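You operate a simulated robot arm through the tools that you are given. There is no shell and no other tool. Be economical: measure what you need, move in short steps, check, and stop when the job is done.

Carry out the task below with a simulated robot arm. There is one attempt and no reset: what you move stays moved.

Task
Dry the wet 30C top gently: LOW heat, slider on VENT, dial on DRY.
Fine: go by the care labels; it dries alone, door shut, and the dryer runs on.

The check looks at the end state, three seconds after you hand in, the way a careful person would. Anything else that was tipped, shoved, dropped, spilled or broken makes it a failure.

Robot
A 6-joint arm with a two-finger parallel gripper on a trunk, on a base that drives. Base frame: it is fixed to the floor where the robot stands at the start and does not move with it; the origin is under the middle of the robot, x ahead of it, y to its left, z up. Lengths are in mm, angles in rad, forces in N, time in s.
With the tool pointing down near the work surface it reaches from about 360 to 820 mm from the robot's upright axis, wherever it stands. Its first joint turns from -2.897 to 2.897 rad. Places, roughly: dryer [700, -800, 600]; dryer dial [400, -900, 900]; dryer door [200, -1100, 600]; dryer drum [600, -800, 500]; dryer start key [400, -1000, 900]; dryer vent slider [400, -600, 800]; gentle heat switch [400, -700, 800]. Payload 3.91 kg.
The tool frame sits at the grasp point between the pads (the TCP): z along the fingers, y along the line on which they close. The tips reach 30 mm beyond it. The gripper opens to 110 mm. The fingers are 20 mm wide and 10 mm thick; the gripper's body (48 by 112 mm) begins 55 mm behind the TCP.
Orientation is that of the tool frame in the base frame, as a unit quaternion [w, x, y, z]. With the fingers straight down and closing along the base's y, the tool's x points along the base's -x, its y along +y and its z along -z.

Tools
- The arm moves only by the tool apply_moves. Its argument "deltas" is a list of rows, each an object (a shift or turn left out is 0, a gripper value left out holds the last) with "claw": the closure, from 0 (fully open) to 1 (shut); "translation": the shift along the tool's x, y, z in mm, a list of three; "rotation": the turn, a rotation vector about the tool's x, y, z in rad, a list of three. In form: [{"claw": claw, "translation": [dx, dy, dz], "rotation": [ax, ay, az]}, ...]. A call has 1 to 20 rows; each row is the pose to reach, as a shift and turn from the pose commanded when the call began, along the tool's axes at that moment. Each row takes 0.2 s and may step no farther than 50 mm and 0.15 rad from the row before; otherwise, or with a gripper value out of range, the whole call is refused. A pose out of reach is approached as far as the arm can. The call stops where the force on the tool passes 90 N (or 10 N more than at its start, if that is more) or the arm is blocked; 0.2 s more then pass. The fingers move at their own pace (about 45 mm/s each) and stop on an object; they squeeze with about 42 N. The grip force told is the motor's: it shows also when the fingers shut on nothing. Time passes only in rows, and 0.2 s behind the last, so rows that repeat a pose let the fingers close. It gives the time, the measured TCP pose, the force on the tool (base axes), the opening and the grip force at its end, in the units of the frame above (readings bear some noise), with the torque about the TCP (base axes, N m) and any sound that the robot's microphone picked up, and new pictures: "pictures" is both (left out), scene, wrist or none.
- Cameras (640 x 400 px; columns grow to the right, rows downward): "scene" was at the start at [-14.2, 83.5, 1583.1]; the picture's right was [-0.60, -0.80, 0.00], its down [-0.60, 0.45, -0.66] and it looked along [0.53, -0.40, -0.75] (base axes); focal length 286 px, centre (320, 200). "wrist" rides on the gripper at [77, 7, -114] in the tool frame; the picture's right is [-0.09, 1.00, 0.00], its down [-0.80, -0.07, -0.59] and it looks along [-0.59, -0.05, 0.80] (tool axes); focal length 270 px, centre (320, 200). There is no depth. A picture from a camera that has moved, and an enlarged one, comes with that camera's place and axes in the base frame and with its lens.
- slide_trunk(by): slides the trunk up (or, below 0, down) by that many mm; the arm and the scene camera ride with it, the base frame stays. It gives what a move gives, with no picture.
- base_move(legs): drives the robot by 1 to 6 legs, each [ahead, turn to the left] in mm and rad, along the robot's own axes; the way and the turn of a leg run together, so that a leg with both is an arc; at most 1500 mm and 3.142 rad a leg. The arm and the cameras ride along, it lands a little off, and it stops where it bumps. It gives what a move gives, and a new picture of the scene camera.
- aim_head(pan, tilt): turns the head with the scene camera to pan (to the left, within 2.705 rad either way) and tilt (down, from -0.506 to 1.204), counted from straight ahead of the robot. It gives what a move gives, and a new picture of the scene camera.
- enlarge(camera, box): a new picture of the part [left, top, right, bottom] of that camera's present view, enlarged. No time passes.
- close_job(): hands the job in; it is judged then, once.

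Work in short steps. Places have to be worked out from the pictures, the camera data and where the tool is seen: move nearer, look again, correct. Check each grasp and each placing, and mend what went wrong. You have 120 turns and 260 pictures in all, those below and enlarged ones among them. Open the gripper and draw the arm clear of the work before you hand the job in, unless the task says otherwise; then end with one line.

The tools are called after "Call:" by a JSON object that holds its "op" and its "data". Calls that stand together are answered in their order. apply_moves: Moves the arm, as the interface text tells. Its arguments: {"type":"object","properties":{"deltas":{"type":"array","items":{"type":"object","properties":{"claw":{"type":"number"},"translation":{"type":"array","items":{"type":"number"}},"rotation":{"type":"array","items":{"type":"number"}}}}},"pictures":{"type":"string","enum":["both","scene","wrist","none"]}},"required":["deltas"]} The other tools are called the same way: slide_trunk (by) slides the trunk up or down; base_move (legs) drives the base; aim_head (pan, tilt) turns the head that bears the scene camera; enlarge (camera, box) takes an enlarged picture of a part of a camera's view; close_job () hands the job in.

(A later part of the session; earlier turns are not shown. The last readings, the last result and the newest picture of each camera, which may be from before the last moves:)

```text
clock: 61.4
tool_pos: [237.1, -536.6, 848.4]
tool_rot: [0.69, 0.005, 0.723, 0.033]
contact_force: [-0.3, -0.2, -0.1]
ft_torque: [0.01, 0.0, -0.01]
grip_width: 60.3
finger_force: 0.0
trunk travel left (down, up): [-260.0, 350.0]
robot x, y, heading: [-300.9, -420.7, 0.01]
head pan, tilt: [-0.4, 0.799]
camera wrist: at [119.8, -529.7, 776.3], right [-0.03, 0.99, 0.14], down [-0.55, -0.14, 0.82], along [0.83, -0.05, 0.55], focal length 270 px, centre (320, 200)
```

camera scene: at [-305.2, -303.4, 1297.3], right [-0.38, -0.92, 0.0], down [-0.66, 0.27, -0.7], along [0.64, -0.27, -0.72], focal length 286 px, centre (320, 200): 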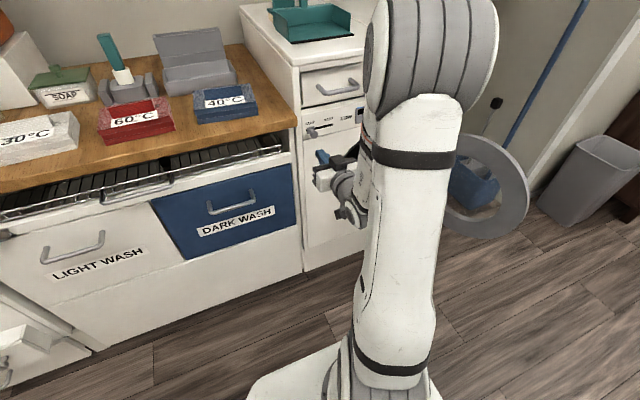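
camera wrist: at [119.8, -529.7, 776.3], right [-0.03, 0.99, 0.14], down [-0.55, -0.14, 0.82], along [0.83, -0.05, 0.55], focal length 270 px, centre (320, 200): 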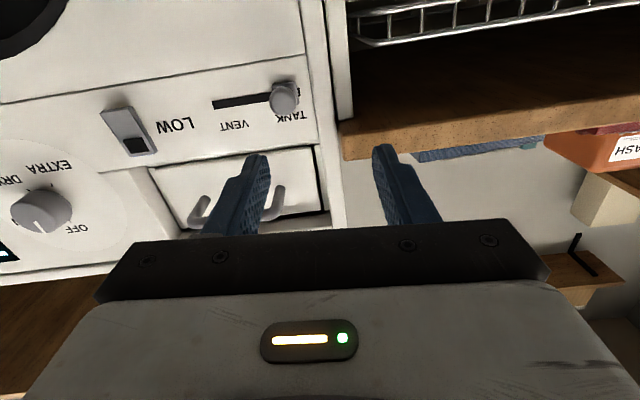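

The slider knob triangulates to about (373,-560,828). I line up first, then advance to straddle it.

Call:
{"op": "apply_moves", "data": {"deltas": [{"translation": [13, -29.6, 20]}, {"translation": [13, -29.6, 60]}], "pictures": "wrist"}}

```text
clock: 62.0
tool_pos: [298.2, -561.3, 829.6]
tool_rot: [0.69, 0.005, 0.723, 0.034]
contact_force: [-0.4, 0.1, -0.5]
ft_torque: [0.01, 0.0, -0.01]
grip_width: 60.6
finger_force: 0.1
trunk travel left (down, up): [-260.0, 350.0]
robot x, y, heading: [-297.6, -422.5, 0.013]
head pan, tilt: [-0.4, 0.799]
camera wrist: at [181.0, -556.9, 758.7], right [-0.03, 0.99, 0.14], down [-0.55, -0.14, 0.82], along [0.83, -0.05, 0.55], focal length 270 px, centre (320, 200)
```

wrist: 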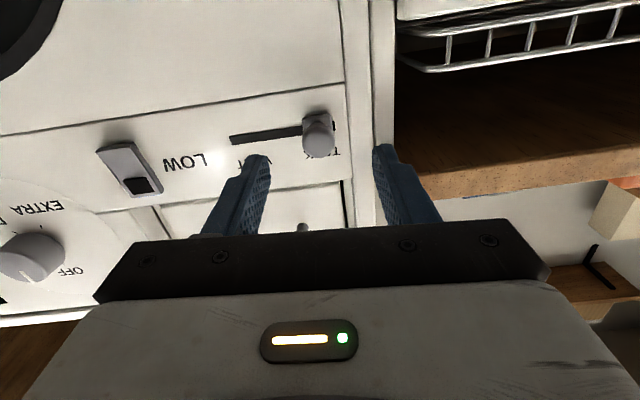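

The knob is centred between the fingers. I advance 58 mm and close.

Call:
{"op": "apply_moves", "data": {"deltas": [{"translation": [0, 0, 30]}, {"translation": [0, 0, 58]}, {"translation": [0, 0, 58], "claw": 1}, {"translation": [0, 0, 58]}, {"translation": [0, 0, 58]}, {"translation": [0, 0, 58]}], "pictures": "wrist"}}

```text
clock: 63.4
tool_pos: [356.1, -562.1, 826.5]
tool_rot: [0.69, 0.008, 0.723, 0.032]
contact_force: [4.5, -7.0, -1.8]
ft_torque: [0.11, 0.12, -0.6]
grip_width: 23.9
finger_force: 44.7
trunk travel left (down, up): [-260.0, 350.0]
robot x, y, heading: [-300.9, -419.9, 0.012]
head pan, tilt: [-0.4, 0.799]
camera wrist: at [239.2, -555.7, 755.0], right [-0.03, 0.99, 0.14], down [-0.55, -0.14, 0.82], along [0.83, -0.05, 0.55], focal length 270 px, centre (320, 200)
```

wrist: 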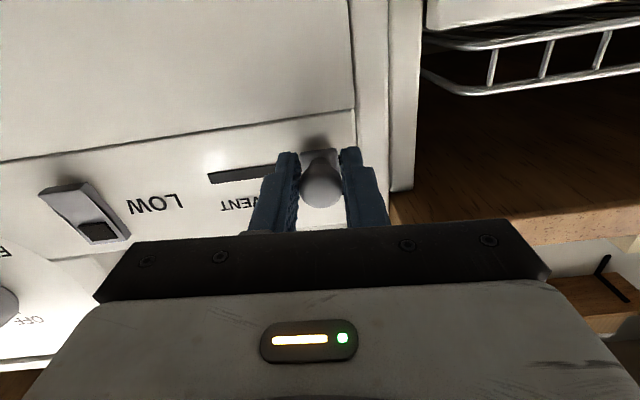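

The knob is gripped (24 mm). I slide it toward VENT (-y) until about the slot end.

Call:
{"op": "apply_moves", "data": {"deltas": [{"translation": [0, -20, -0.8]}, {"translation": [0, -40, -1.6]}, {"translation": [0, -55, -2.2]}, {"translation": [0, -62, -2.4]}], "pictures": "wrist"}}

```text
clock: 64.4
tool_pos: [357.0, -621.4, 826.1]
tool_rot: [0.692, 0.003, 0.721, 0.033]
contact_force: [20.5, -0.2, 17.6]
ft_torque: [0.19, 0.42, -0.31]
grip_width: 23.9
finger_force: 45.4
trunk travel left (down, up): [-260.0, 350.0]
robot x, y, heading: [-301.8, -417.4, 0.007]
head pan, tilt: [-0.4, 0.799]
camera wrist: at [240.7, -615.8, 754.2], right [-0.04, 0.99, 0.14], down [-0.56, -0.14, 0.82], along [0.83, -0.05, 0.56], focal length 270 px, centre (320, 200)
```

wrist: 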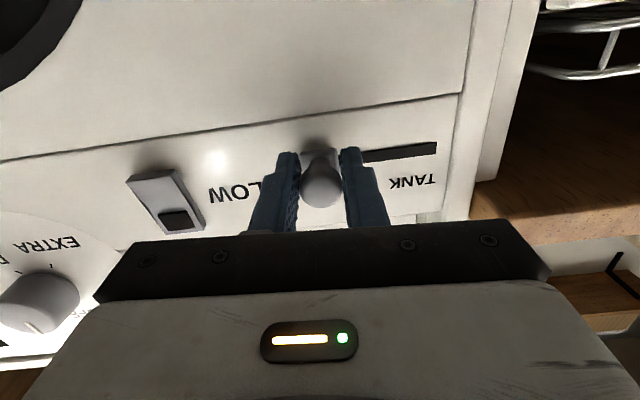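

It moved 59 mm. I nudge a bit further to feel the end stop.

Call:
{"op": "apply_moves", "data": {"deltas": [{"translation": [0, -4, 0]}, {"translation": [0, -8, 0]}, {"translation": [0, -12, 0]}], "pictures": "wrist"}}

```text
clock: 65.2
tool_pos: [356.2, -623.5, 826.2]
tool_rot: [0.691, -0.002, 0.722, 0.036]
contact_force: [21.6, 58.7, 29.1]
ft_torque: [-0.12, 0.47, -0.08]
grip_width: 24.2
finger_force: 45.6
trunk travel left (down, up): [-260.0, 350.0]
robot x, y, heading: [-299.6, -422.1, 0.01]
head pan, tilt: [-0.4, 0.799]
camera wrist: at [240.4, -619.0, 754.1], right [-0.05, 0.99, 0.14], down [-0.55, -0.14, 0.82], along [0.83, -0.03, 0.55], focal length 270 px, centre (320, 200)
```

wrist: 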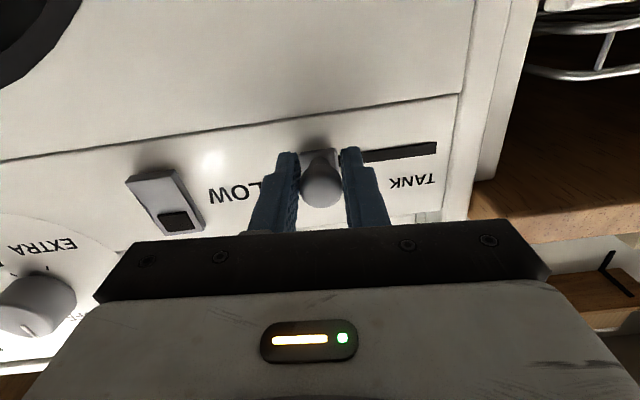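

End stop reached: slider is on VENT. I relax, release, back off, and look at the LOW rocker.

Call:
{"op": "apply_moves", "data": {"deltas": [{"translation": [0, 10, 0]}, {"translation": [0, 10, 0], "claw": 0.6}, {"translation": [0, 10, 0]}, {"translation": [0, 10, 0]}, {"translation": [0, 10, -40]}, {"translation": [0, 10, -80]}, {"translation": [0, -35, -90], "claw": 1}, {"translation": [0, -80, -90]}, {"translation": [0, -80, -90]}], "pictures": "wrist"}}

Call:
{"op": "enlarge", "data": {"camera": "wrist", "box": [80, 20, 400, 220]}}

Call:
{"op": "enlarge", "data": {"camera": "scene", "box": [280, 60, 440, 160]}}

```text
clock: 67.2
tool_pos: [271.0, -717.6, 826.4]
tool_rot: [0.69, 0.005, 0.723, 0.034]
contact_force: [0.3, 0.4, 0.1]
ft_torque: [-0.01, 0.02, 0.0]
grip_width: 0.2
finger_force: 25.2
trunk travel left (down, up): [-260.0, 350.0]
robot x, y, heading: [-298.9, -424.6, 0.006]
head pan, tilt: [-0.4, 0.799]
camera wrist: at [153.3, -711.3, 753.8], right [-0.03, 0.99, 0.14], down [-0.55, -0.14, 0.82], along [0.83, -0.05, 0.55], focal length 270 px, centre (320, 200)
```

wrist: 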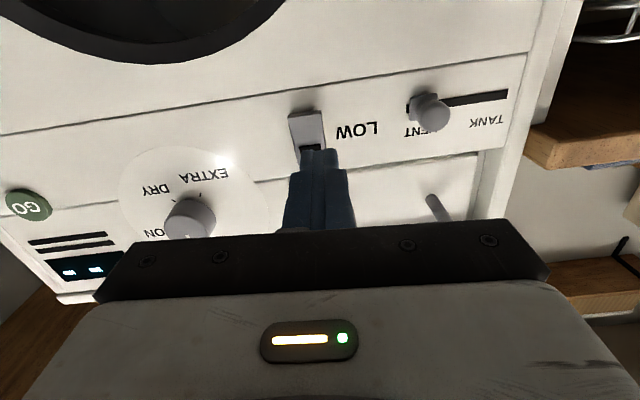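

```text
2.00 times, centred on (240, 120) of wrist
camera zoom: at [153.3, -711.3, 753.8], right [-0.03, 0.99, 0.14], down [-0.55, -0.14, 0.82], along [0.83, -0.05, 0.55], focal length 541 px, centre (480, 360)
```

zoom: 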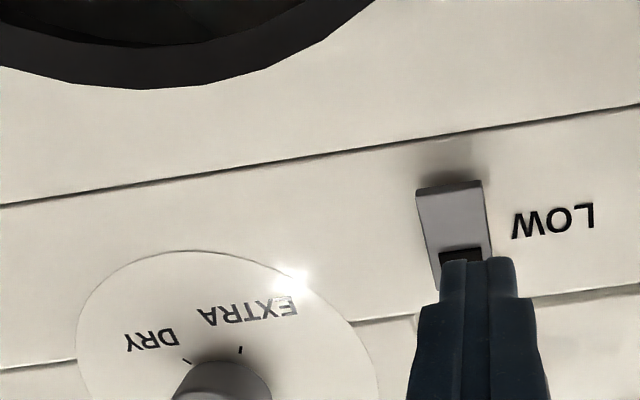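

```text
4.00 times, centred on (360, 110) of scene
camera zoom: at [-304.7, -303.7, 1297.3], right [-0.38, -0.92, 0.0], down [-0.66, 0.27, -0.7], along [0.64, -0.27, -0.72], focal length 1143 px, centre (160, 560)
```

zoom: 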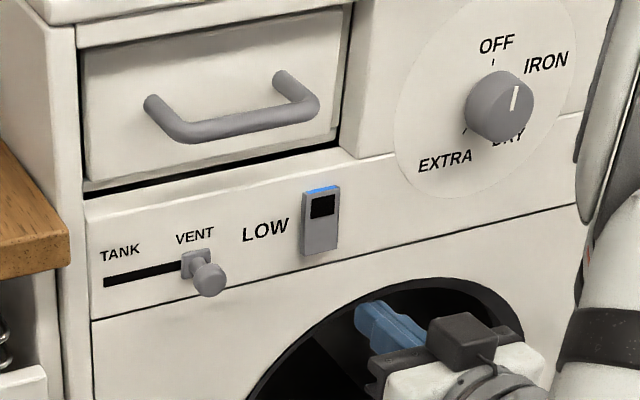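

Slider is on VENT. I step aside to see the LOW rocker's tilt from its side.

Call:
{"op": "apply_moves", "data": {"deltas": [{"translation": [0, 45, 0]}, {"translation": [0, 90, 20]}, {"translation": [0, 115, 40]}], "pictures": "none"}}

Call:
{"op": "enlarge", "data": {"camera": "wrist", "box": [60, 80, 220, 180]}}

```text
clock: 68.0
tool_pos: [304.9, -599.1, 828.9]
tool_rot: [0.69, 0.005, 0.723, 0.034]
contact_force: [-0.2, -0.1, -0.3]
ft_torque: [0.0, 0.0, 0.05]
grip_width: 0.1
finger_force: 37.6
trunk travel left (down, up): [-260.0, 350.0]
robot x, y, heading: [-303.1, -423.4, 0.012]
head pan, tilt: [-0.4, 0.799]
```

```text
4.00 times, centred on (140, 130) of wrist
camera zoom: at [187.8, -593.8, 757.0], right [-0.03, 0.99, 0.14], down [-0.55, -0.14, 0.82], along [0.83, -0.05, 0.55], focal length 1081 px, centre (1040, 480)
```

zoom: 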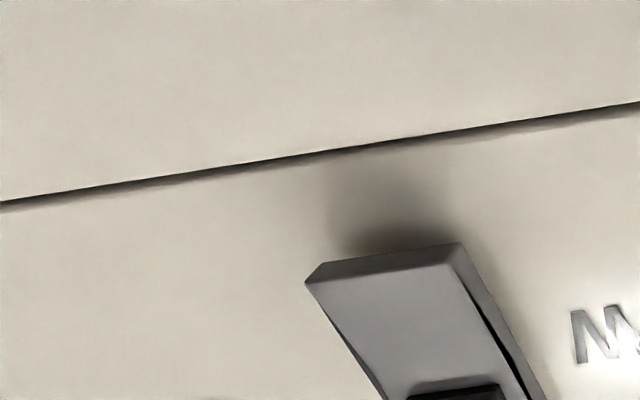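

Call:
{"op": "enlarge", "data": {"camera": "wrist", "box": [100, 125, 228, 205]}}

```text
5.00 times, centred on (164, 165) of wrist
camera zoom: at [187.8, -593.8, 757.0], right [-0.03, 0.99, 0.14], down [-0.55, -0.14, 0.82], along [0.83, -0.05, 0.55], focal length 1351 px, centre (1100, 375)
```

zoom: 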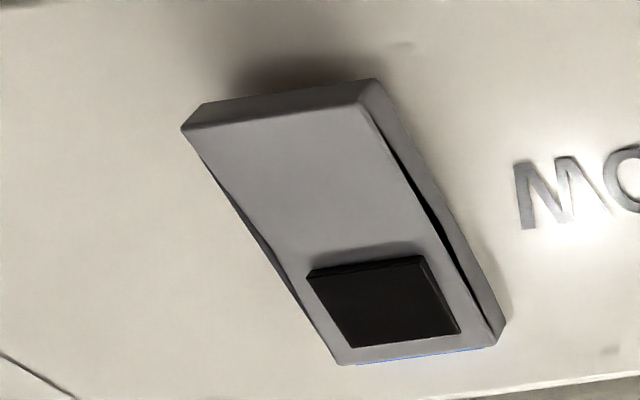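

The rocker shows a black block near its top (z≈856) and bottom end at z≈820. I go in front of its upper half and look before pressing.

Call:
{"op": "apply_moves", "data": {"deltas": [{"translation": [-12, -42, -2]}, {"translation": [-24, -84, -4]}, {"translation": [-36, -124, -6]}, {"translation": [-36, -124, 25]}], "pictures": "both"}}

Call:
{"op": "enlarge", "data": {"camera": "scene", "box": [300, 70, 428, 150]}}

```text
clock: 69.0
tool_pos: [336.7, -726.0, 855.3]
tool_rot: [0.69, 0.004, 0.723, 0.035]
contact_force: [-0.5, -0.6, -0.2]
ft_torque: [-0.04, 0.03, 0.06]
grip_width: 0.0
finger_force: 37.4
trunk travel left (down, up): [-260.0, 350.0]
robot x, y, heading: [-296.1, -420.4, 0.01]
head pan, tilt: [-0.4, 0.799]
camera scene: at [-305.1, -303.7, 1297.3], right [-0.38, -0.92, 0.0], down [-0.66, 0.27, -0.7], along [0.64, -0.27, -0.72], focal length 286 px, centre (320, 200)
camera wrist: at [219.5, -721.3, 784.0], right [-0.03, 0.99, 0.14], down [-0.55, -0.14, 0.82], along [0.83, -0.05, 0.55], focal length 270 px, centre (320, 200)
```

scene: 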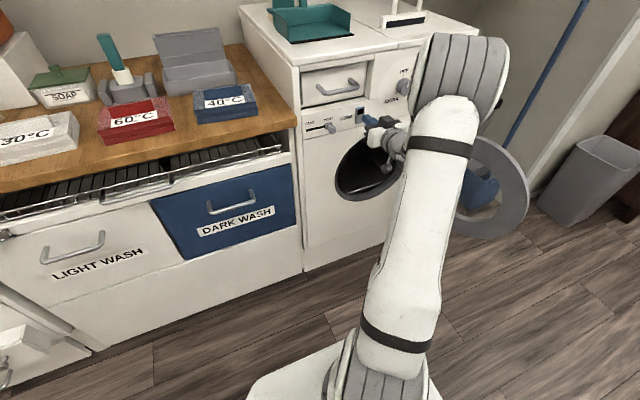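
wrist: 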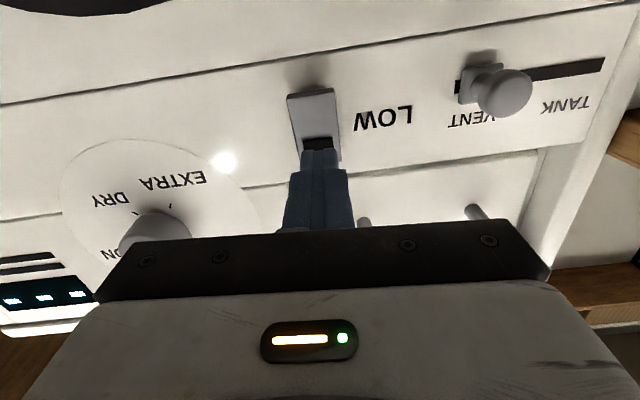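

```text
5.00 times, centred on (364, 110) of scene
camera zoom: at [-305.1, -303.7, 1297.3], right [-0.38, -0.92, 0.0], down [-0.66, 0.27, -0.7], along [0.64, -0.27, -0.72], focal length 1429 px, centre (100, 650)
```

zoom: 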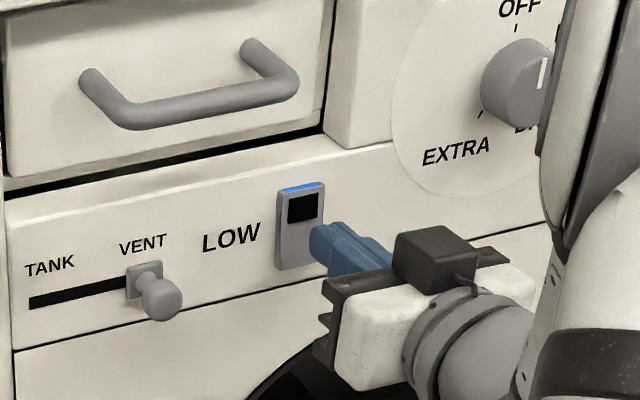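

I press forward gently on the upper half in small steps.

Call:
{"op": "apply_moves", "data": {"deltas": [{"translation": [0, 0, 6]}, {"translation": [0, 0, 11]}, {"translation": [0, 0, 15]}, {"translation": [0, 0, 19]}, {"translation": [0, 0, 23]}, {"translation": [0, 0, 27]}], "pictures": "wrist"}}

Call:
{"op": "enlarge", "data": {"camera": "scene", "box": [300, 70, 428, 150]}}

```text
clock: 70.4
tool_pos: [361.2, -723.0, 854.4]
tool_rot: [0.69, 0.006, 0.723, 0.033]
contact_force: [-23.0, 0.1, -2.3]
ft_torque: [-0.14, 0.32, -0.08]
grip_width: 0.0
finger_force: 37.9
trunk travel left (down, up): [-260.0, 350.0]
robot x, y, heading: [-300.3, -421.1, 0.011]
head pan, tilt: [-0.4, 0.799]
camera wrist: at [243.5, -717.8, 783.5], right [-0.03, 0.99, 0.14], down [-0.55, -0.14, 0.82], along [0.83, -0.05, 0.55], focal length 270 px, centre (320, 200)
```

wrist: 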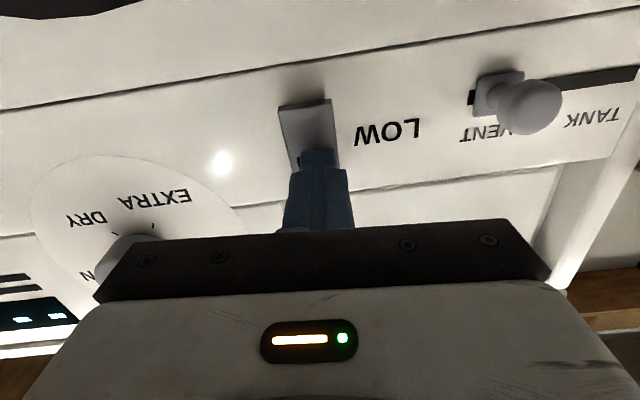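

```text
5.00 times, centred on (364, 110) of scene
camera zoom: at [-307.0, -303.5, 1297.2], right [-0.38, -0.92, 0.0], down [-0.66, 0.27, -0.7], along [0.65, -0.27, -0.72], focal length 1429 px, centre (100, 650)
```

zoom: 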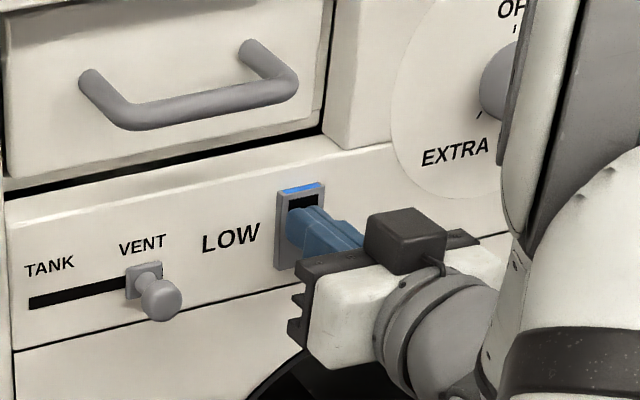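

Contact at about 23 N with no click yet. I press a little more, then back off and compare.

Call:
{"op": "apply_moves", "data": {"deltas": [{"translation": [0, 0, 3]}, {"translation": [0, 0, 6]}, {"translation": [0, 0, 6]}, {"translation": [0, 0, -20]}, {"translation": [0, 0, -50]}, {"translation": [0, 0, -60]}], "pictures": "none"}}

Call:
{"op": "enlarge", "data": {"camera": "scene", "box": [300, 70, 428, 150]}}

Call:
{"op": "enlarge", "data": {"camera": "wrist", "box": [220, 50, 412, 170]}}

```text
clock: 71.8
tool_pos: [302.8, -725.1, 858.4]
tool_rot: [0.69, 0.005, 0.723, 0.034]
contact_force: [-0.5, 0.6, -0.1]
ft_torque: [0.01, 0.02, 0.01]
grip_width: 0.0
finger_force: 37.7
trunk travel left (down, up): [-260.0, 350.0]
robot x, y, heading: [-301.1, -417.8, 0.005]
head pan, tilt: [-0.4, 0.799]
```

```text
5.00 times, centred on (364, 110) of scene
camera zoom: at [-304.7, -303.4, 1297.3], right [-0.38, -0.92, 0.0], down [-0.66, 0.27, -0.7], along [0.64, -0.27, -0.72], focal length 1429 px, centre (100, 650)
```

zoom: 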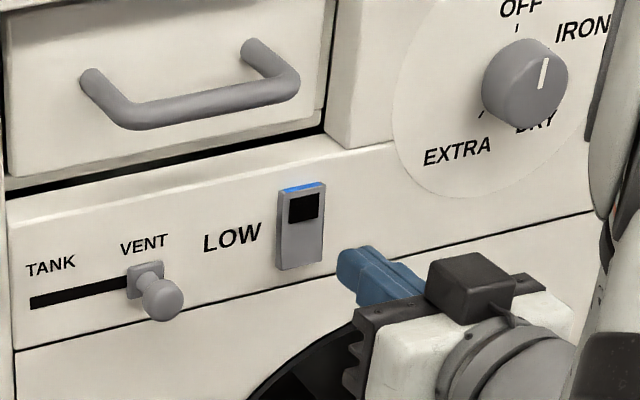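

```text
3.33 times, centred on (316, 110) of wrist
camera zoom: at [184.8, -719.7, 786.7], right [-0.03, 0.99, 0.14], down [-0.55, -0.14, 0.82], along [0.83, -0.05, 0.55], focal length 901 px, centre (333, 500)
```

zoom: 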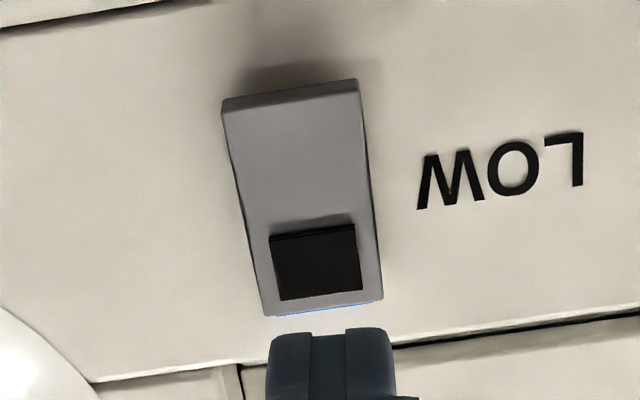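

The upper half springs back unchanged. I try the lower half (z≈830).

Call:
{"op": "apply_moves", "data": {"deltas": [{"translation": [28, 0, 20]}, {"translation": [28, 0, 50]}, {"translation": [28, 0, 60]}, {"translation": [28, 0, 66]}, {"translation": [28, 0, 70]}], "pictures": "none"}}

Call:
{"op": "enlarge", "data": {"camera": "scene", "box": [300, 70, 428, 150]}}

Call:
{"op": "enlarge", "data": {"camera": "wrist", "box": [220, 50, 412, 170]}}

```text
clock: 73.0
tool_pos: [360.4, -722.0, 827.0]
tool_rot: [0.688, 0.007, 0.724, 0.033]
contact_force: [-48.8, 10.0, 11.1]
ft_torque: [-0.19, -0.78, 0.26]
grip_width: 0.0
finger_force: 37.3
trunk travel left (down, up): [-260.0, 350.0]
robot x, y, heading: [-303.3, -420.5, 0.008]
head pan, tilt: [-0.4, 0.799]
stopped in row 5: the force on the tool passed its limit at 98 N (the readings are from after the stop); the commanded pose is now the measured one
```

```text
5.00 times, centred on (364, 110) of scene
camera zoom: at [-311.9, -302.2, 1297.5], right [-0.38, -0.92, 0.0], down [-0.66, 0.27, -0.7], along [0.65, -0.27, -0.71], focal length 1429 px, centre (100, 650)
```

zoom: 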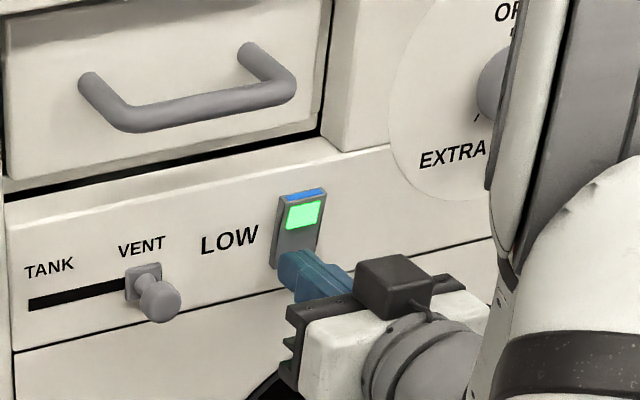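

```text
3.33 times, centred on (316, 110) of wrist
camera zoom: at [243.7, -716.3, 755.7], right [-0.03, 0.99, 0.15], down [-0.55, -0.14, 0.82], along [0.84, -0.05, 0.55], focal length 901 px, centre (333, 500)
```

zoom: 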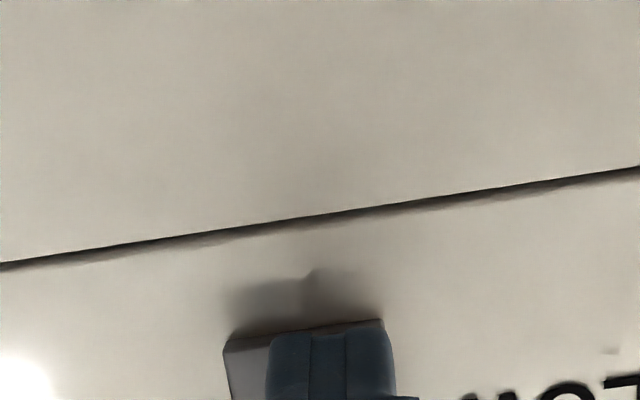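

The lamp turned green with more of the blue band showing: LOW is on. I back off and verify that it latches.

Call:
{"op": "apply_moves", "data": {"deltas": [{"translation": [0, 0, -30]}, {"translation": [0, 0, -70]}, {"translation": [0, 0, -110]}], "pictures": "wrist"}}

Call:
{"op": "enlarge", "data": {"camera": "scene", "box": [300, 70, 428, 150]}}

```text
clock: 73.8
tool_pos: [256.5, -726.2, 829.0]
tool_rot: [0.686, 0.007, 0.727, 0.034]
contact_force: [0.2, 1.0, 0.9]
ft_torque: [-0.02, -0.04, 0.0]
grip_width: 0.0
finger_force: 37.6
trunk travel left (down, up): [-260.0, 350.0]
robot x, y, heading: [-301.1, -425.4, 0.011]
head pan, tilt: [-0.4, 0.799]
camera wrist: at [139.2, -719.7, 758.5], right [-0.03, 0.99, 0.15], down [-0.54, -0.14, 0.83], along [0.84, -0.05, 0.54], focal length 270 px, centre (320, 200)
```

wrist: 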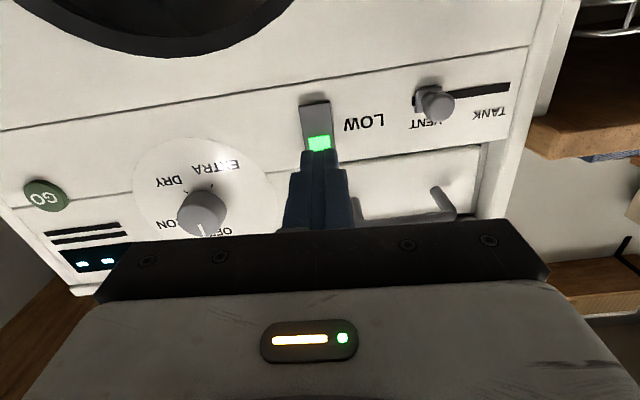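

```text
5.00 times, centred on (364, 110) of scene
camera zoom: at [-305.0, -303.5, 1297.2], right [-0.38, -0.92, 0.0], down [-0.66, 0.27, -0.7], along [0.64, -0.27, -0.72], focal length 1429 px, centre (100, 650)
```

zoom: 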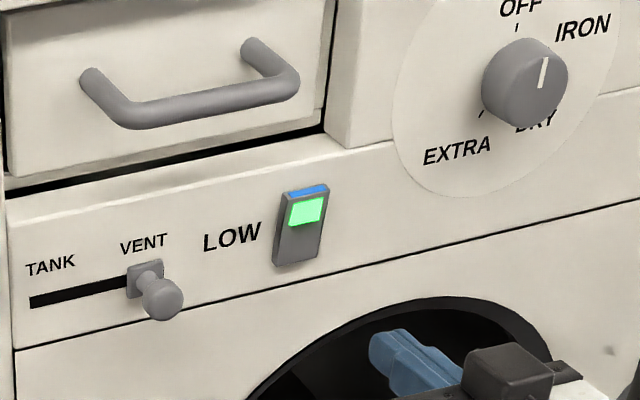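

LOW is latched on. Next the dial: I move in front of it (≈(400,-860,912)) with the gripper open, pre-rolled by -72°.

Call:
{"op": "apply_moves", "data": {"deltas": [{"translation": [-22, -33, 1], "claw": 0.25}, {"translation": [-44, -65, 2]}, {"translation": [-66, -98, 3]}, {"translation": [-88, -130, 5]}, {"translation": [-88, -130, 5], "rotation": [0, 0, -0.14]}, {"translation": [-88, -130, 5], "rotation": [0, 0, -0.28]}, {"translation": [-88, -130, 5], "rotation": [0, 0, -0.42]}, {"translation": [-88, -130, 5], "rotation": [0, 0, -0.56]}, {"translation": [-88, -130, 5], "rotation": [0, 0, -0.7]}, {"translation": [-88, -130, 5], "rotation": [0, 0, -0.84]}, {"translation": [-88, -130, 5], "rotation": [0, 0, -0.98]}, {"translation": [-88, -130, 5], "rotation": [0, 0, -1.12]}, {"translation": [-88, -130, 5], "rotation": [0, 0, -1.257]}], "pictures": "both"}}

```text
clock: 76.6
tool_pos: [331.6, -947.9, 1018.9]
tool_rot: [0.571, -0.426, 0.609, -0.347]
contact_force: [0.1, 0.2, 0.4]
ft_torque: [0.01, 0.02, 0.0]
grip_width: 82.6
finger_force: 0.1
out of reach, approached as far as the arm can: row 9, 10, 11, 12, 13
trunk travel left (down, up): [-260.0, 350.0]
robot x, y, heading: [-298.7, -421.0, 0.009]
head pan, tilt: [-0.4, 0.799]
camera scene: at [-305.3, -303.2, 1297.2], right [-0.38, -0.92, 0.0], down [-0.66, 0.27, -0.7], along [0.64, -0.27, -0.72], focal length 286 px, centre (320, 200)
camera wrist: at [219.6, -1023.8, 994.3], right [-0.12, 0.47, -0.87], down [-0.6, 0.67, 0.45], along [0.79, 0.57, 0.2], focal length 270 px, centre (320, 200)
```

scene: 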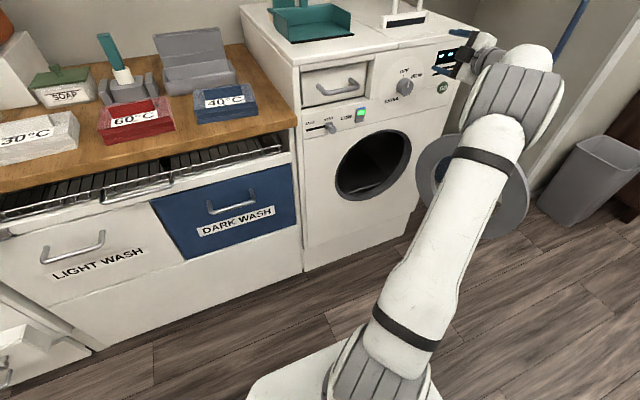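
wrist: 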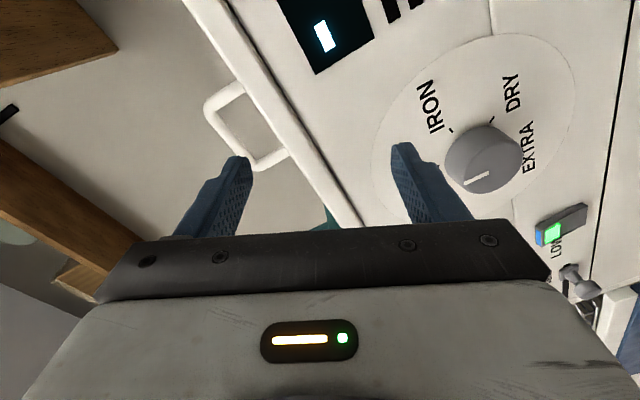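

Roll beyond about -0.7 is unreachable, so I'll do the dial in two 72° strokes. I return to roll ≈ -0.5.

Call:
{"op": "apply_moves", "data": {"deltas": [{"rotation": [0, 0, 0.14]}, {"rotation": [0, 0, 0.28]}, {"rotation": [0, 0, 0.42]}, {"rotation": [0, 0, 0.56]}, {"rotation": [0, 0, 0.7]}, {"rotation": [0, 0, 0.757]}, {"rotation": [0, 0, 0.757]}], "pictures": "both"}}

```text
clock: 78.2
tool_pos: [331.1, -948.1, 1023.4]
tool_rot: [0.66, -0.171, 0.723, -0.11]
contact_force: [0.3, 0.6, -0.8]
ft_torque: [-0.02, 0.03, 0.04]
grip_width: 82.6
finger_force: 0.3
trunk travel left (down, up): [-260.0, 350.0]
robot x, y, heading: [-300.3, -426.0, 0.004]
head pan, tilt: [-0.4, 0.799]
camera scene: at [-305.3, -303.5, 1297.3], right [-0.38, -0.92, 0.0], down [-0.66, 0.27, -0.7], along [0.64, -0.27, -0.72], focal length 286 px, centre (320, 200)
camera wrist: at [212.0, -980.3, 962.3], right [-0.09, 0.95, -0.3], down [-0.53, 0.21, 0.82], along [0.85, 0.24, 0.48], focal length 270 px, centre (320, 200)
```

scene: 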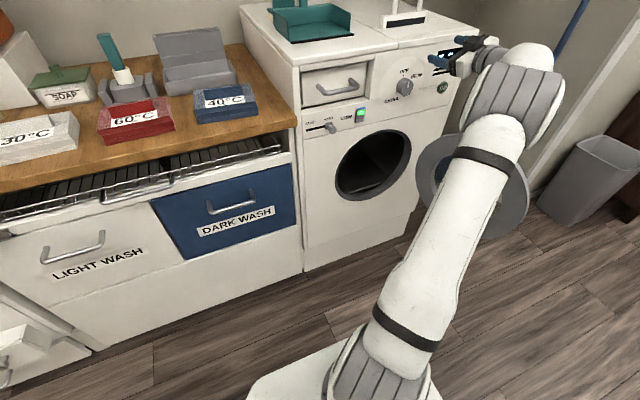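
wrist: 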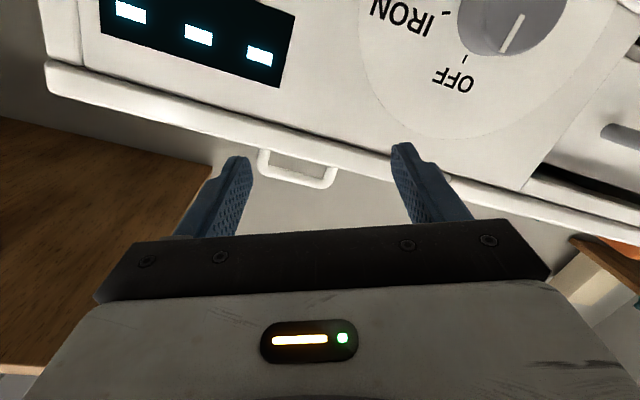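

I shift to in front of the dial at about (290,-862,912).

Call:
{"op": "apply_moves", "data": {"deltas": [{"translation": [0, 0, -23]}, {"translation": [18, 32, -23]}, {"translation": [36, 63, -23]}, {"translation": [54, 95, -23]}, {"translation": [71, 126, -23]}], "pictures": "wrist"}}

```text
clock: 79.4
tool_pos: [289.7, -862.8, 912.9]
tool_rot: [0.66, -0.172, 0.723, -0.111]
contact_force: [0.4, 0.0, 0.4]
ft_torque: [0.01, 0.02, 0.0]
grip_width: 82.4
finger_force: 0.1
trunk travel left (down, up): [-260.0, 350.0]
robot x, y, heading: [-300.7, -423.6, 0.008]
head pan, tilt: [-0.4, 0.799]
camera wrist: at [171.9, -893.7, 852.1], right [-0.09, 0.95, -0.3], down [-0.53, 0.21, 0.82], along [0.84, 0.24, 0.48], focal length 270 px, centre (320, 200)
```

wrist: 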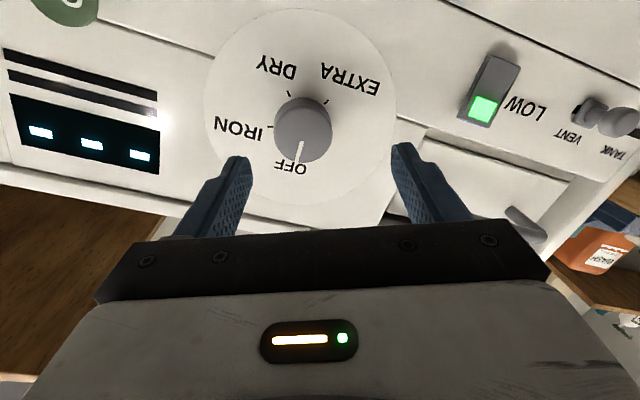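

The knob face is at about (375,-866,912). I straighten the tool along +x and center it.

Call:
{"op": "apply_moves", "data": {"deltas": [{"translation": [1.4, -3.4, -0.2], "rotation": [0.102, -0.07, 0]}], "pictures": "none"}}

Call:
{"op": "apply_moves", "data": {"deltas": [{"translation": [0, 0, 30]}, {"translation": [0, 0, 50]}], "pictures": "wrist"}}

```text
clock: 79.8
tool_pos: [290.4, -865.9, 913.4]
tool_rot: [0.693, -0.14, 0.693, -0.143]
contact_force: [0.0, 0.3, 0.8]
ft_torque: [0.02, 0.0, -0.02]
grip_width: 82.5
finger_force: 0.0
trunk travel left (down, up): [-260.0, 350.0]
robot x, y, heading: [-301.0, -420.9, 0.011]
head pan, tilt: [-0.4, 0.799]
```

```text
clock: 80.4
tool_pos: [340.9, -865.7, 913.3]
tool_rot: [0.693, -0.141, 0.693, -0.142]
contact_force: [0.1, -0.5, 0.9]
ft_torque: [-0.02, -0.01, -0.02]
grip_width: 82.7
finger_force: 0.2
trunk travel left (down, up): [-260.0, 350.0]
robot x, y, heading: [-297.3, -420.3, 0.012]
head pan, tilt: [-0.4, 0.799]
camera wrist: at [227.7, -889.8, 839.5], right [0.0, 0.95, -0.31], down [-0.59, 0.25, 0.77], along [0.8, 0.18, 0.57], focal length 270 px, centre (320, 200)
```

wrist: 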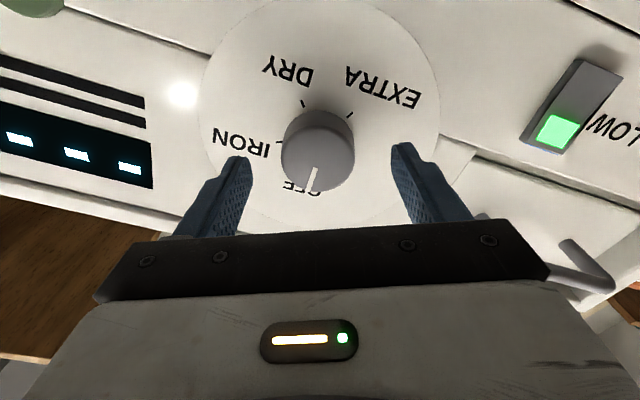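

Well aligned and square. I advance 22 mm and close on the knob.

Call:
{"op": "apply_moves", "data": {"deltas": [{"translation": [0, 0, 20]}, {"translation": [0, 0, 20], "claw": 1}, {"translation": [0, 0, 20]}, {"translation": [0, 0, 20]}, {"translation": [0, 0, 20]}], "pictures": "wrist"}}

```text
clock: 81.6
tool_pos: [360.5, -867.4, 912.5]
tool_rot: [0.693, -0.139, 0.693, -0.142]
contact_force: [6.8, -11.0, 5.6]
ft_torque: [0.11, -0.05, -0.7]
grip_width: 46.5
finger_force: 45.2
trunk travel left (down, up): [-260.0, 350.0]
robot x, y, heading: [-301.0, -420.7, 0.013]
head pan, tilt: [-0.4, 0.799]
camera wrist: at [247.0, -890.8, 839.3], right [0.0, 0.95, -0.31], down [-0.59, 0.25, 0.77], along [0.8, 0.18, 0.57], focal length 270 px, centre (320, 200)
```

wrist: 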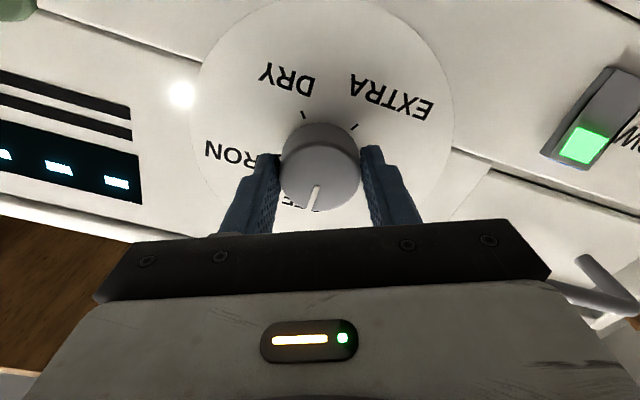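

Knob gripped (46 mm). I turn it clockwise 1.257 rad.

Call:
{"op": "apply_moves", "data": {"deltas": [{"rotation": [0, 0, 0.14]}, {"rotation": [0, 0, 0.28]}, {"rotation": [0, 0, 0.42]}, {"rotation": [0, 0, 0.56]}, {"rotation": [0, 0, 0.7]}, {"rotation": [0, 0, 0.84]}, {"rotation": [0, 0, 0.98]}, {"rotation": [0, 0, 1.12]}, {"rotation": [0, 0, 1.257]}], "pictures": "wrist"}}

```text
clock: 83.6
tool_pos: [360.0, -864.4, 913.9]
tool_rot: [0.643, 0.293, 0.644, 0.294]
contact_force: [8.4, 8.8, 8.3]
ft_torque: [-0.07, 0.39, 0.99]
grip_width: 46.5
finger_force: 44.8
trunk travel left (down, up): [-260.0, 350.0]
robot x, y, heading: [-296.4, -420.8, 0.009]
head pan, tilt: [-0.4, 0.799]
camera wrist: at [246.7, -802.8, 868.1], right [0.0, 0.59, 0.81], down [-0.59, -0.65, 0.47], along [0.81, -0.48, 0.35], focal length 270 px, centre (320, 200)
```

wrist: 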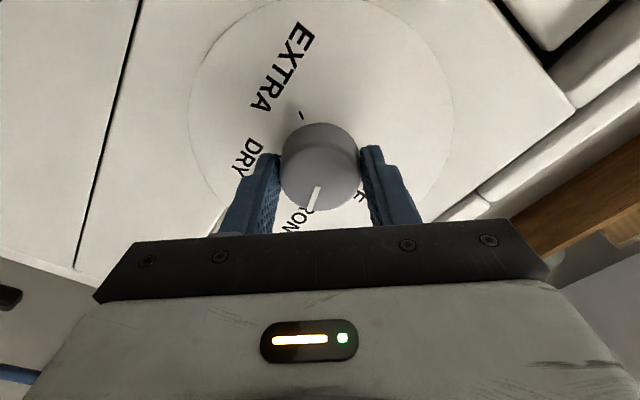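

Knob followed. I release, rotate the gripper back around the knob, regrip and view.

Call:
{"op": "apply_moves", "data": {"deltas": [{"claw": 0.25}, {}, {}, {"rotation": [0, 0, -0.14]}, {"rotation": [0, 0, -0.28]}, {"rotation": [0, 0, -0.42]}, {"rotation": [0, 0, -0.56]}, {"rotation": [0, 0, -0.7]}, {"rotation": [0, 0, -0.84]}, {"rotation": [0, 0, -0.98]}, {"rotation": [0, 0, -1.12]}, {"rotation": [0, 0, -1.257]}, {"rotation": [0, 0, -1.257], "translation": [0, 0, -30]}], "pictures": "wrist"}}

Call:
{"op": "enlarge", "data": {"camera": "wrist", "box": [200, 30, 440, 180]}}

```text
clock: 86.4
tool_pos: [328.6, -864.8, 913.6]
tool_rot: [0.693, -0.142, 0.693, -0.14]
contact_force: [0.9, -0.5, 0.6]
ft_torque: [-0.01, 0.02, -0.01]
grip_width: 82.5
finger_force: 0.1
trunk travel left (down, up): [-260.0, 350.0]
robot x, y, heading: [-301.8, -423.9, 0.012]
head pan, tilt: [-0.4, 0.799]
camera wrist: at [215.6, -889.7, 840.1], right [0.0, 0.95, -0.31], down [-0.59, 0.25, 0.76], along [0.8, 0.18, 0.56], focal length 270 px, centre (320, 200)
```

wrist: 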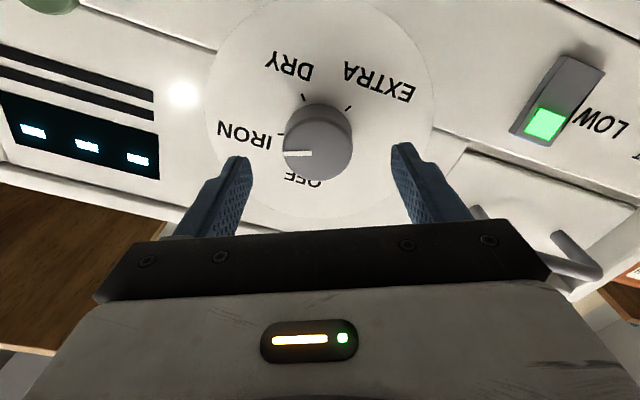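

```text
2.67 times, centred on (320, 105) of wrist
camera zoom: at [215.6, -889.7, 840.1], right [0.0, 0.95, -0.31], down [-0.59, 0.25, 0.76], along [0.8, 0.18, 0.56], focal length 721 px, centre (320, 453)
```

zoom: 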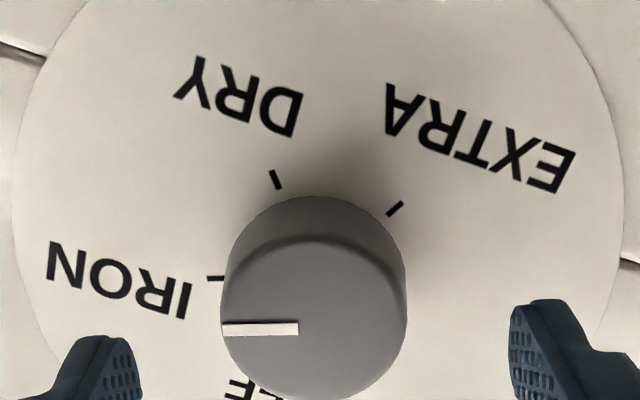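

Pointer is on IRON (~71°); DRY tick lies at ~139°. I regrip and turn 1.19 rad more.

Call:
{"op": "apply_moves", "data": {"deltas": [{"translation": [0, 0, 31]}, {"translation": [0, 0, 31], "claw": 1}, {"translation": [0, 0, 31]}, {"translation": [0, 0, 31]}, {"translation": [0, 0, 31]}, {"translation": [0, 0, 31], "rotation": [0, 0, 0.14]}, {"translation": [0, 0, 31], "rotation": [0, 0, 0.28]}, {"translation": [0, 0, 31], "rotation": [0, 0, 0.42]}, {"translation": [0, 0, 31], "rotation": [0, 0, 0.56]}, {"translation": [0, 0, 31], "rotation": [0, 0, 0.7]}, {"translation": [0, 0, 31], "rotation": [0, 0, 0.84]}, {"translation": [0, 0, 31], "rotation": [0, 0, 0.98]}, {"translation": [0, 0, 31], "rotation": [0, 0, 1.12]}, {"translation": [0, 0, 31], "rotation": [0, 0, 1.2]}, {"translation": [0, 0, 31], "rotation": [0, 0, 1.2], "claw": 0.25}, {"translation": [0, 0, 31], "rotation": [0, 0, 1.2]}, {"translation": [0, 0, 31], "rotation": [0, 0, 1.2]}, {"translation": [0, 0, -10], "rotation": [0, 0, 1.2]}], "pictures": "wrist"}}

Call:
{"op": "enlarge", "data": {"camera": "wrist", "box": [200, 30, 440, 180]}}

```text
clock: 90.2
tool_pos: [320.5, -867.9, 913.3]
tool_rot: [0.652, 0.275, 0.651, 0.276]
contact_force: [0.7, 0.4, 0.7]
ft_torque: [0.02, 0.0, 0.0]
grip_width: 82.3
finger_force: 0.1
trunk travel left (down, up): [-260.0, 350.0]
robot x, y, heading: [-302.3, -420.9, 0.005]
head pan, tilt: [-0.4, 0.799]
camera wrist: at [206.7, -807.6, 863.7], right [0.0, 0.63, 0.78], down [-0.59, -0.62, 0.51], along [0.8, -0.46, 0.38], focal length 270 px, centre (320, 200)
```

wrist: 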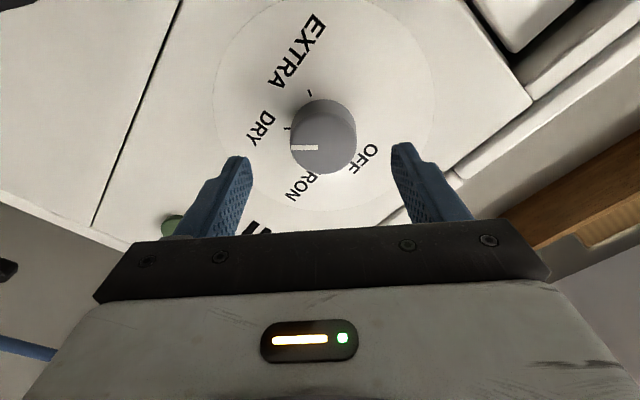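

```text
2.67 times, centred on (320, 105) of wrist
camera zoom: at [206.7, -807.6, 863.7], right [0.0, 0.63, 0.78], down [-0.59, -0.62, 0.51], along [0.8, -0.46, 0.38], focal length 721 px, centre (320, 453)
```

zoom: 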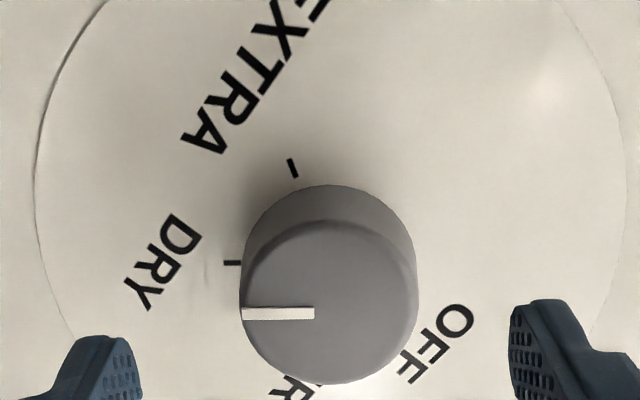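

Pointer lines up with the DRY tick. Now for the garment: I back the tool out and unroll it.

Call:
{"op": "apply_moves", "data": {"deltas": [{"translation": [0, 0, -45]}, {"translation": [0, 0, -90]}, {"translation": [0, 0, -130]}, {"translation": [0, 0, -130], "rotation": [0, 0, -0.14]}, {"translation": [0, 0, -130], "rotation": [0, 0, -0.28]}, {"translation": [0, 0, -130], "rotation": [0, 0, -0.42]}, {"translation": [0, 0, -130], "rotation": [0, 0, -0.56]}, {"translation": [0, 0, -130], "rotation": [0, 0, -0.7]}, {"translation": [0, 0, -130], "rotation": [0, 0, -0.8]}], "pictures": "none"}}

Call:
{"op": "slide_trunk", "data": {"by": 200}}

Call:
{"op": "apply_moves", "data": {"deltas": [{"rotation": [0, 0.15, 0]}, {"rotation": [0, 0.3, 0]}, {"rotation": [0, 0.45, 0]}, {"rotation": [0, 0.6, 0]}, {"rotation": [0, 0.75, 0]}, {"rotation": [0, 0.9, 0]}, {"rotation": [0, 1.05, 0]}, {"rotation": [0, 1.2, 0]}, {"rotation": [0, 1.35, 0]}, {"rotation": [0, 1.5, 0]}, {"rotation": [0, 1.571, 0]}], "pictures": "both"}}

```text
clock: 92.2
tool_pos: [190.1, -866.2, 912.5]
tool_rot: [0.707, -0.001, 0.707, -0.003]
contact_force: [2.0, -0.6, 0.0]
ft_torque: [0.01, -0.04, -0.03]
grip_width: 82.6
finger_force: 0.0
trunk travel left (down, up): [-260.0, 350.0]
robot x, y, heading: [-299.7, -418.5, 0.008]
head pan, tilt: [-0.4, 0.799]
```

```text
clock: 94.4
tool_pos: [190.3, -866.0, 1112.8]
tool_rot: [0.707, -0.001, 0.707, 0.0]
contact_force: [0.0, 0.5, 0.4]
ft_torque: [-0.01, -0.01, -0.02]
grip_width: 82.5
finger_force: 0.0
trunk travel left (down, up): [-460.0, 150.0]
robot x, y, heading: [-304.4, -422.2, 0.008]
head pan, tilt: [-0.4, 0.799]
```

```text
clock: 96.8
tool_pos: [188.3, -866.5, 1113.6]
tool_rot: [-0.001, 0.0, 1.0, -0.001]
contact_force: [-0.4, -0.3, 0.1]
ft_torque: [0.01, 0.03, 0.03]
grip_width: 82.7
finger_force: 0.0
trunk travel left (down, up): [-460.0, 150.0]
robot x, y, heading: [-303.2, -420.8, 0.009]
head pan, tilt: [-0.4, 0.799]
camera scene: at [-305.0, -303.5, 1497.3], right [-0.38, -0.92, 0.0], down [-0.66, 0.27, -0.7], along [0.64, -0.27, -0.72], focal length 286 px, centre (320, 200)
camera wrist: at [114.1, -859.0, 1227.7], right [0.09, 1.0, 0.0], down [0.8, -0.07, 0.59], along [0.59, -0.05, -0.81], focal length 270 px, centre (320, 200)
```

scene: 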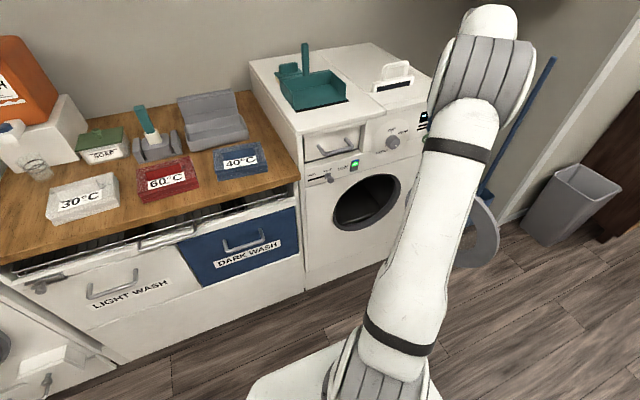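
wrist: 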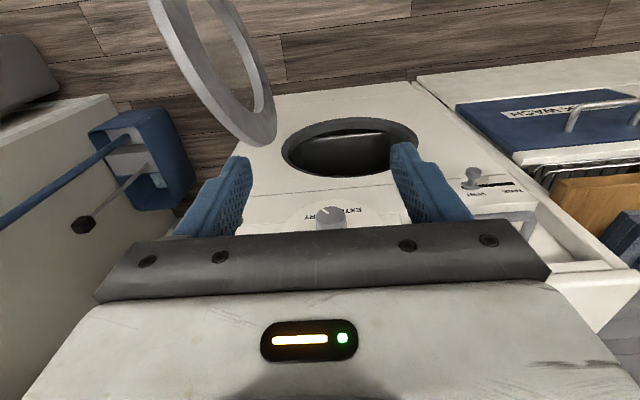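

Tool-down pose restored. The 30C top is at about (470,89,928). I drive to stand in front of it.

Call:
{"op": "base_move", "data": {"legs": [[0, 1.571], [430, 0], [0, -1.571], [130, 0]]}}

Call:
{"op": "aim_head", "data": {"pan": 0.1, "tilt": 0.9}}

```text
clock: 101.0
tool_pos: [151.4, 63.6, 1112.4]
tool_rot: [0.001, -0.7, 0.714, 0.0]
contact_force: [0.3, -0.6, 0.6]
ft_torque: [0.03, 0.08, -0.01]
grip_width: 82.8
finger_force: 0.0
trunk travel left (down, up): [-460.0, 150.0]
robot x, y, heading: [-261.9, -416.8, 1.551]
head pan, tilt: [-0.4, 0.799]
stopped in leg 1: the robot was blocked; the commanded pose is now the measured one
camera scene: at [-379.8, -419.0, 1497.3], right [0.91, -0.41, 0.0], down [-0.29, -0.65, -0.7], along [0.28, 0.64, -0.72], focal length 286 px, centre (320, 200)
```

scene: 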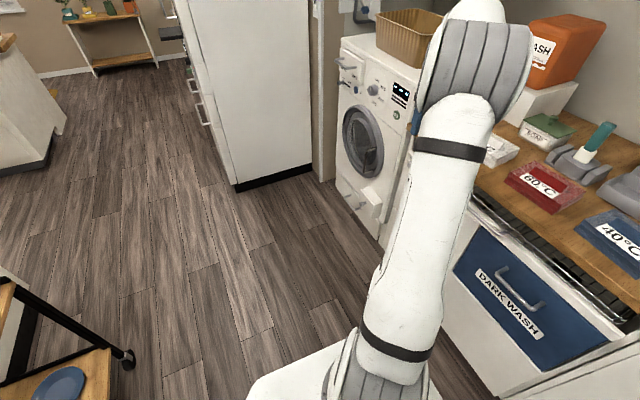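

```text
clock: 102.0
tool_pos: [150.6, 64.8, 1113.0]
tool_rot: [0.0, -0.7, 0.714, -0.001]
contact_force: [-0.2, -0.8, -0.3]
ft_torque: [0.01, -0.01, 0.01]
grip_width: 82.5
finger_force: 0.1
trunk travel left (down, up): [-460.0, 150.0]
robot x, y, heading: [-261.7, -417.9, 1.552]
head pan, tilt: [0.099, 0.901]
camera scene: at [-419.0, -416.7, 1489.4], right [1.0, 0.08, 0.0], down [0.06, -0.78, -0.62], along [-0.05, 0.62, -0.78], focal length 286 px, centre (320, 200)
```

scene: 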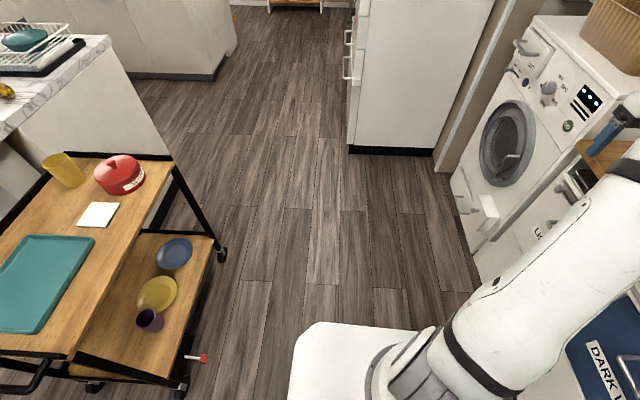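

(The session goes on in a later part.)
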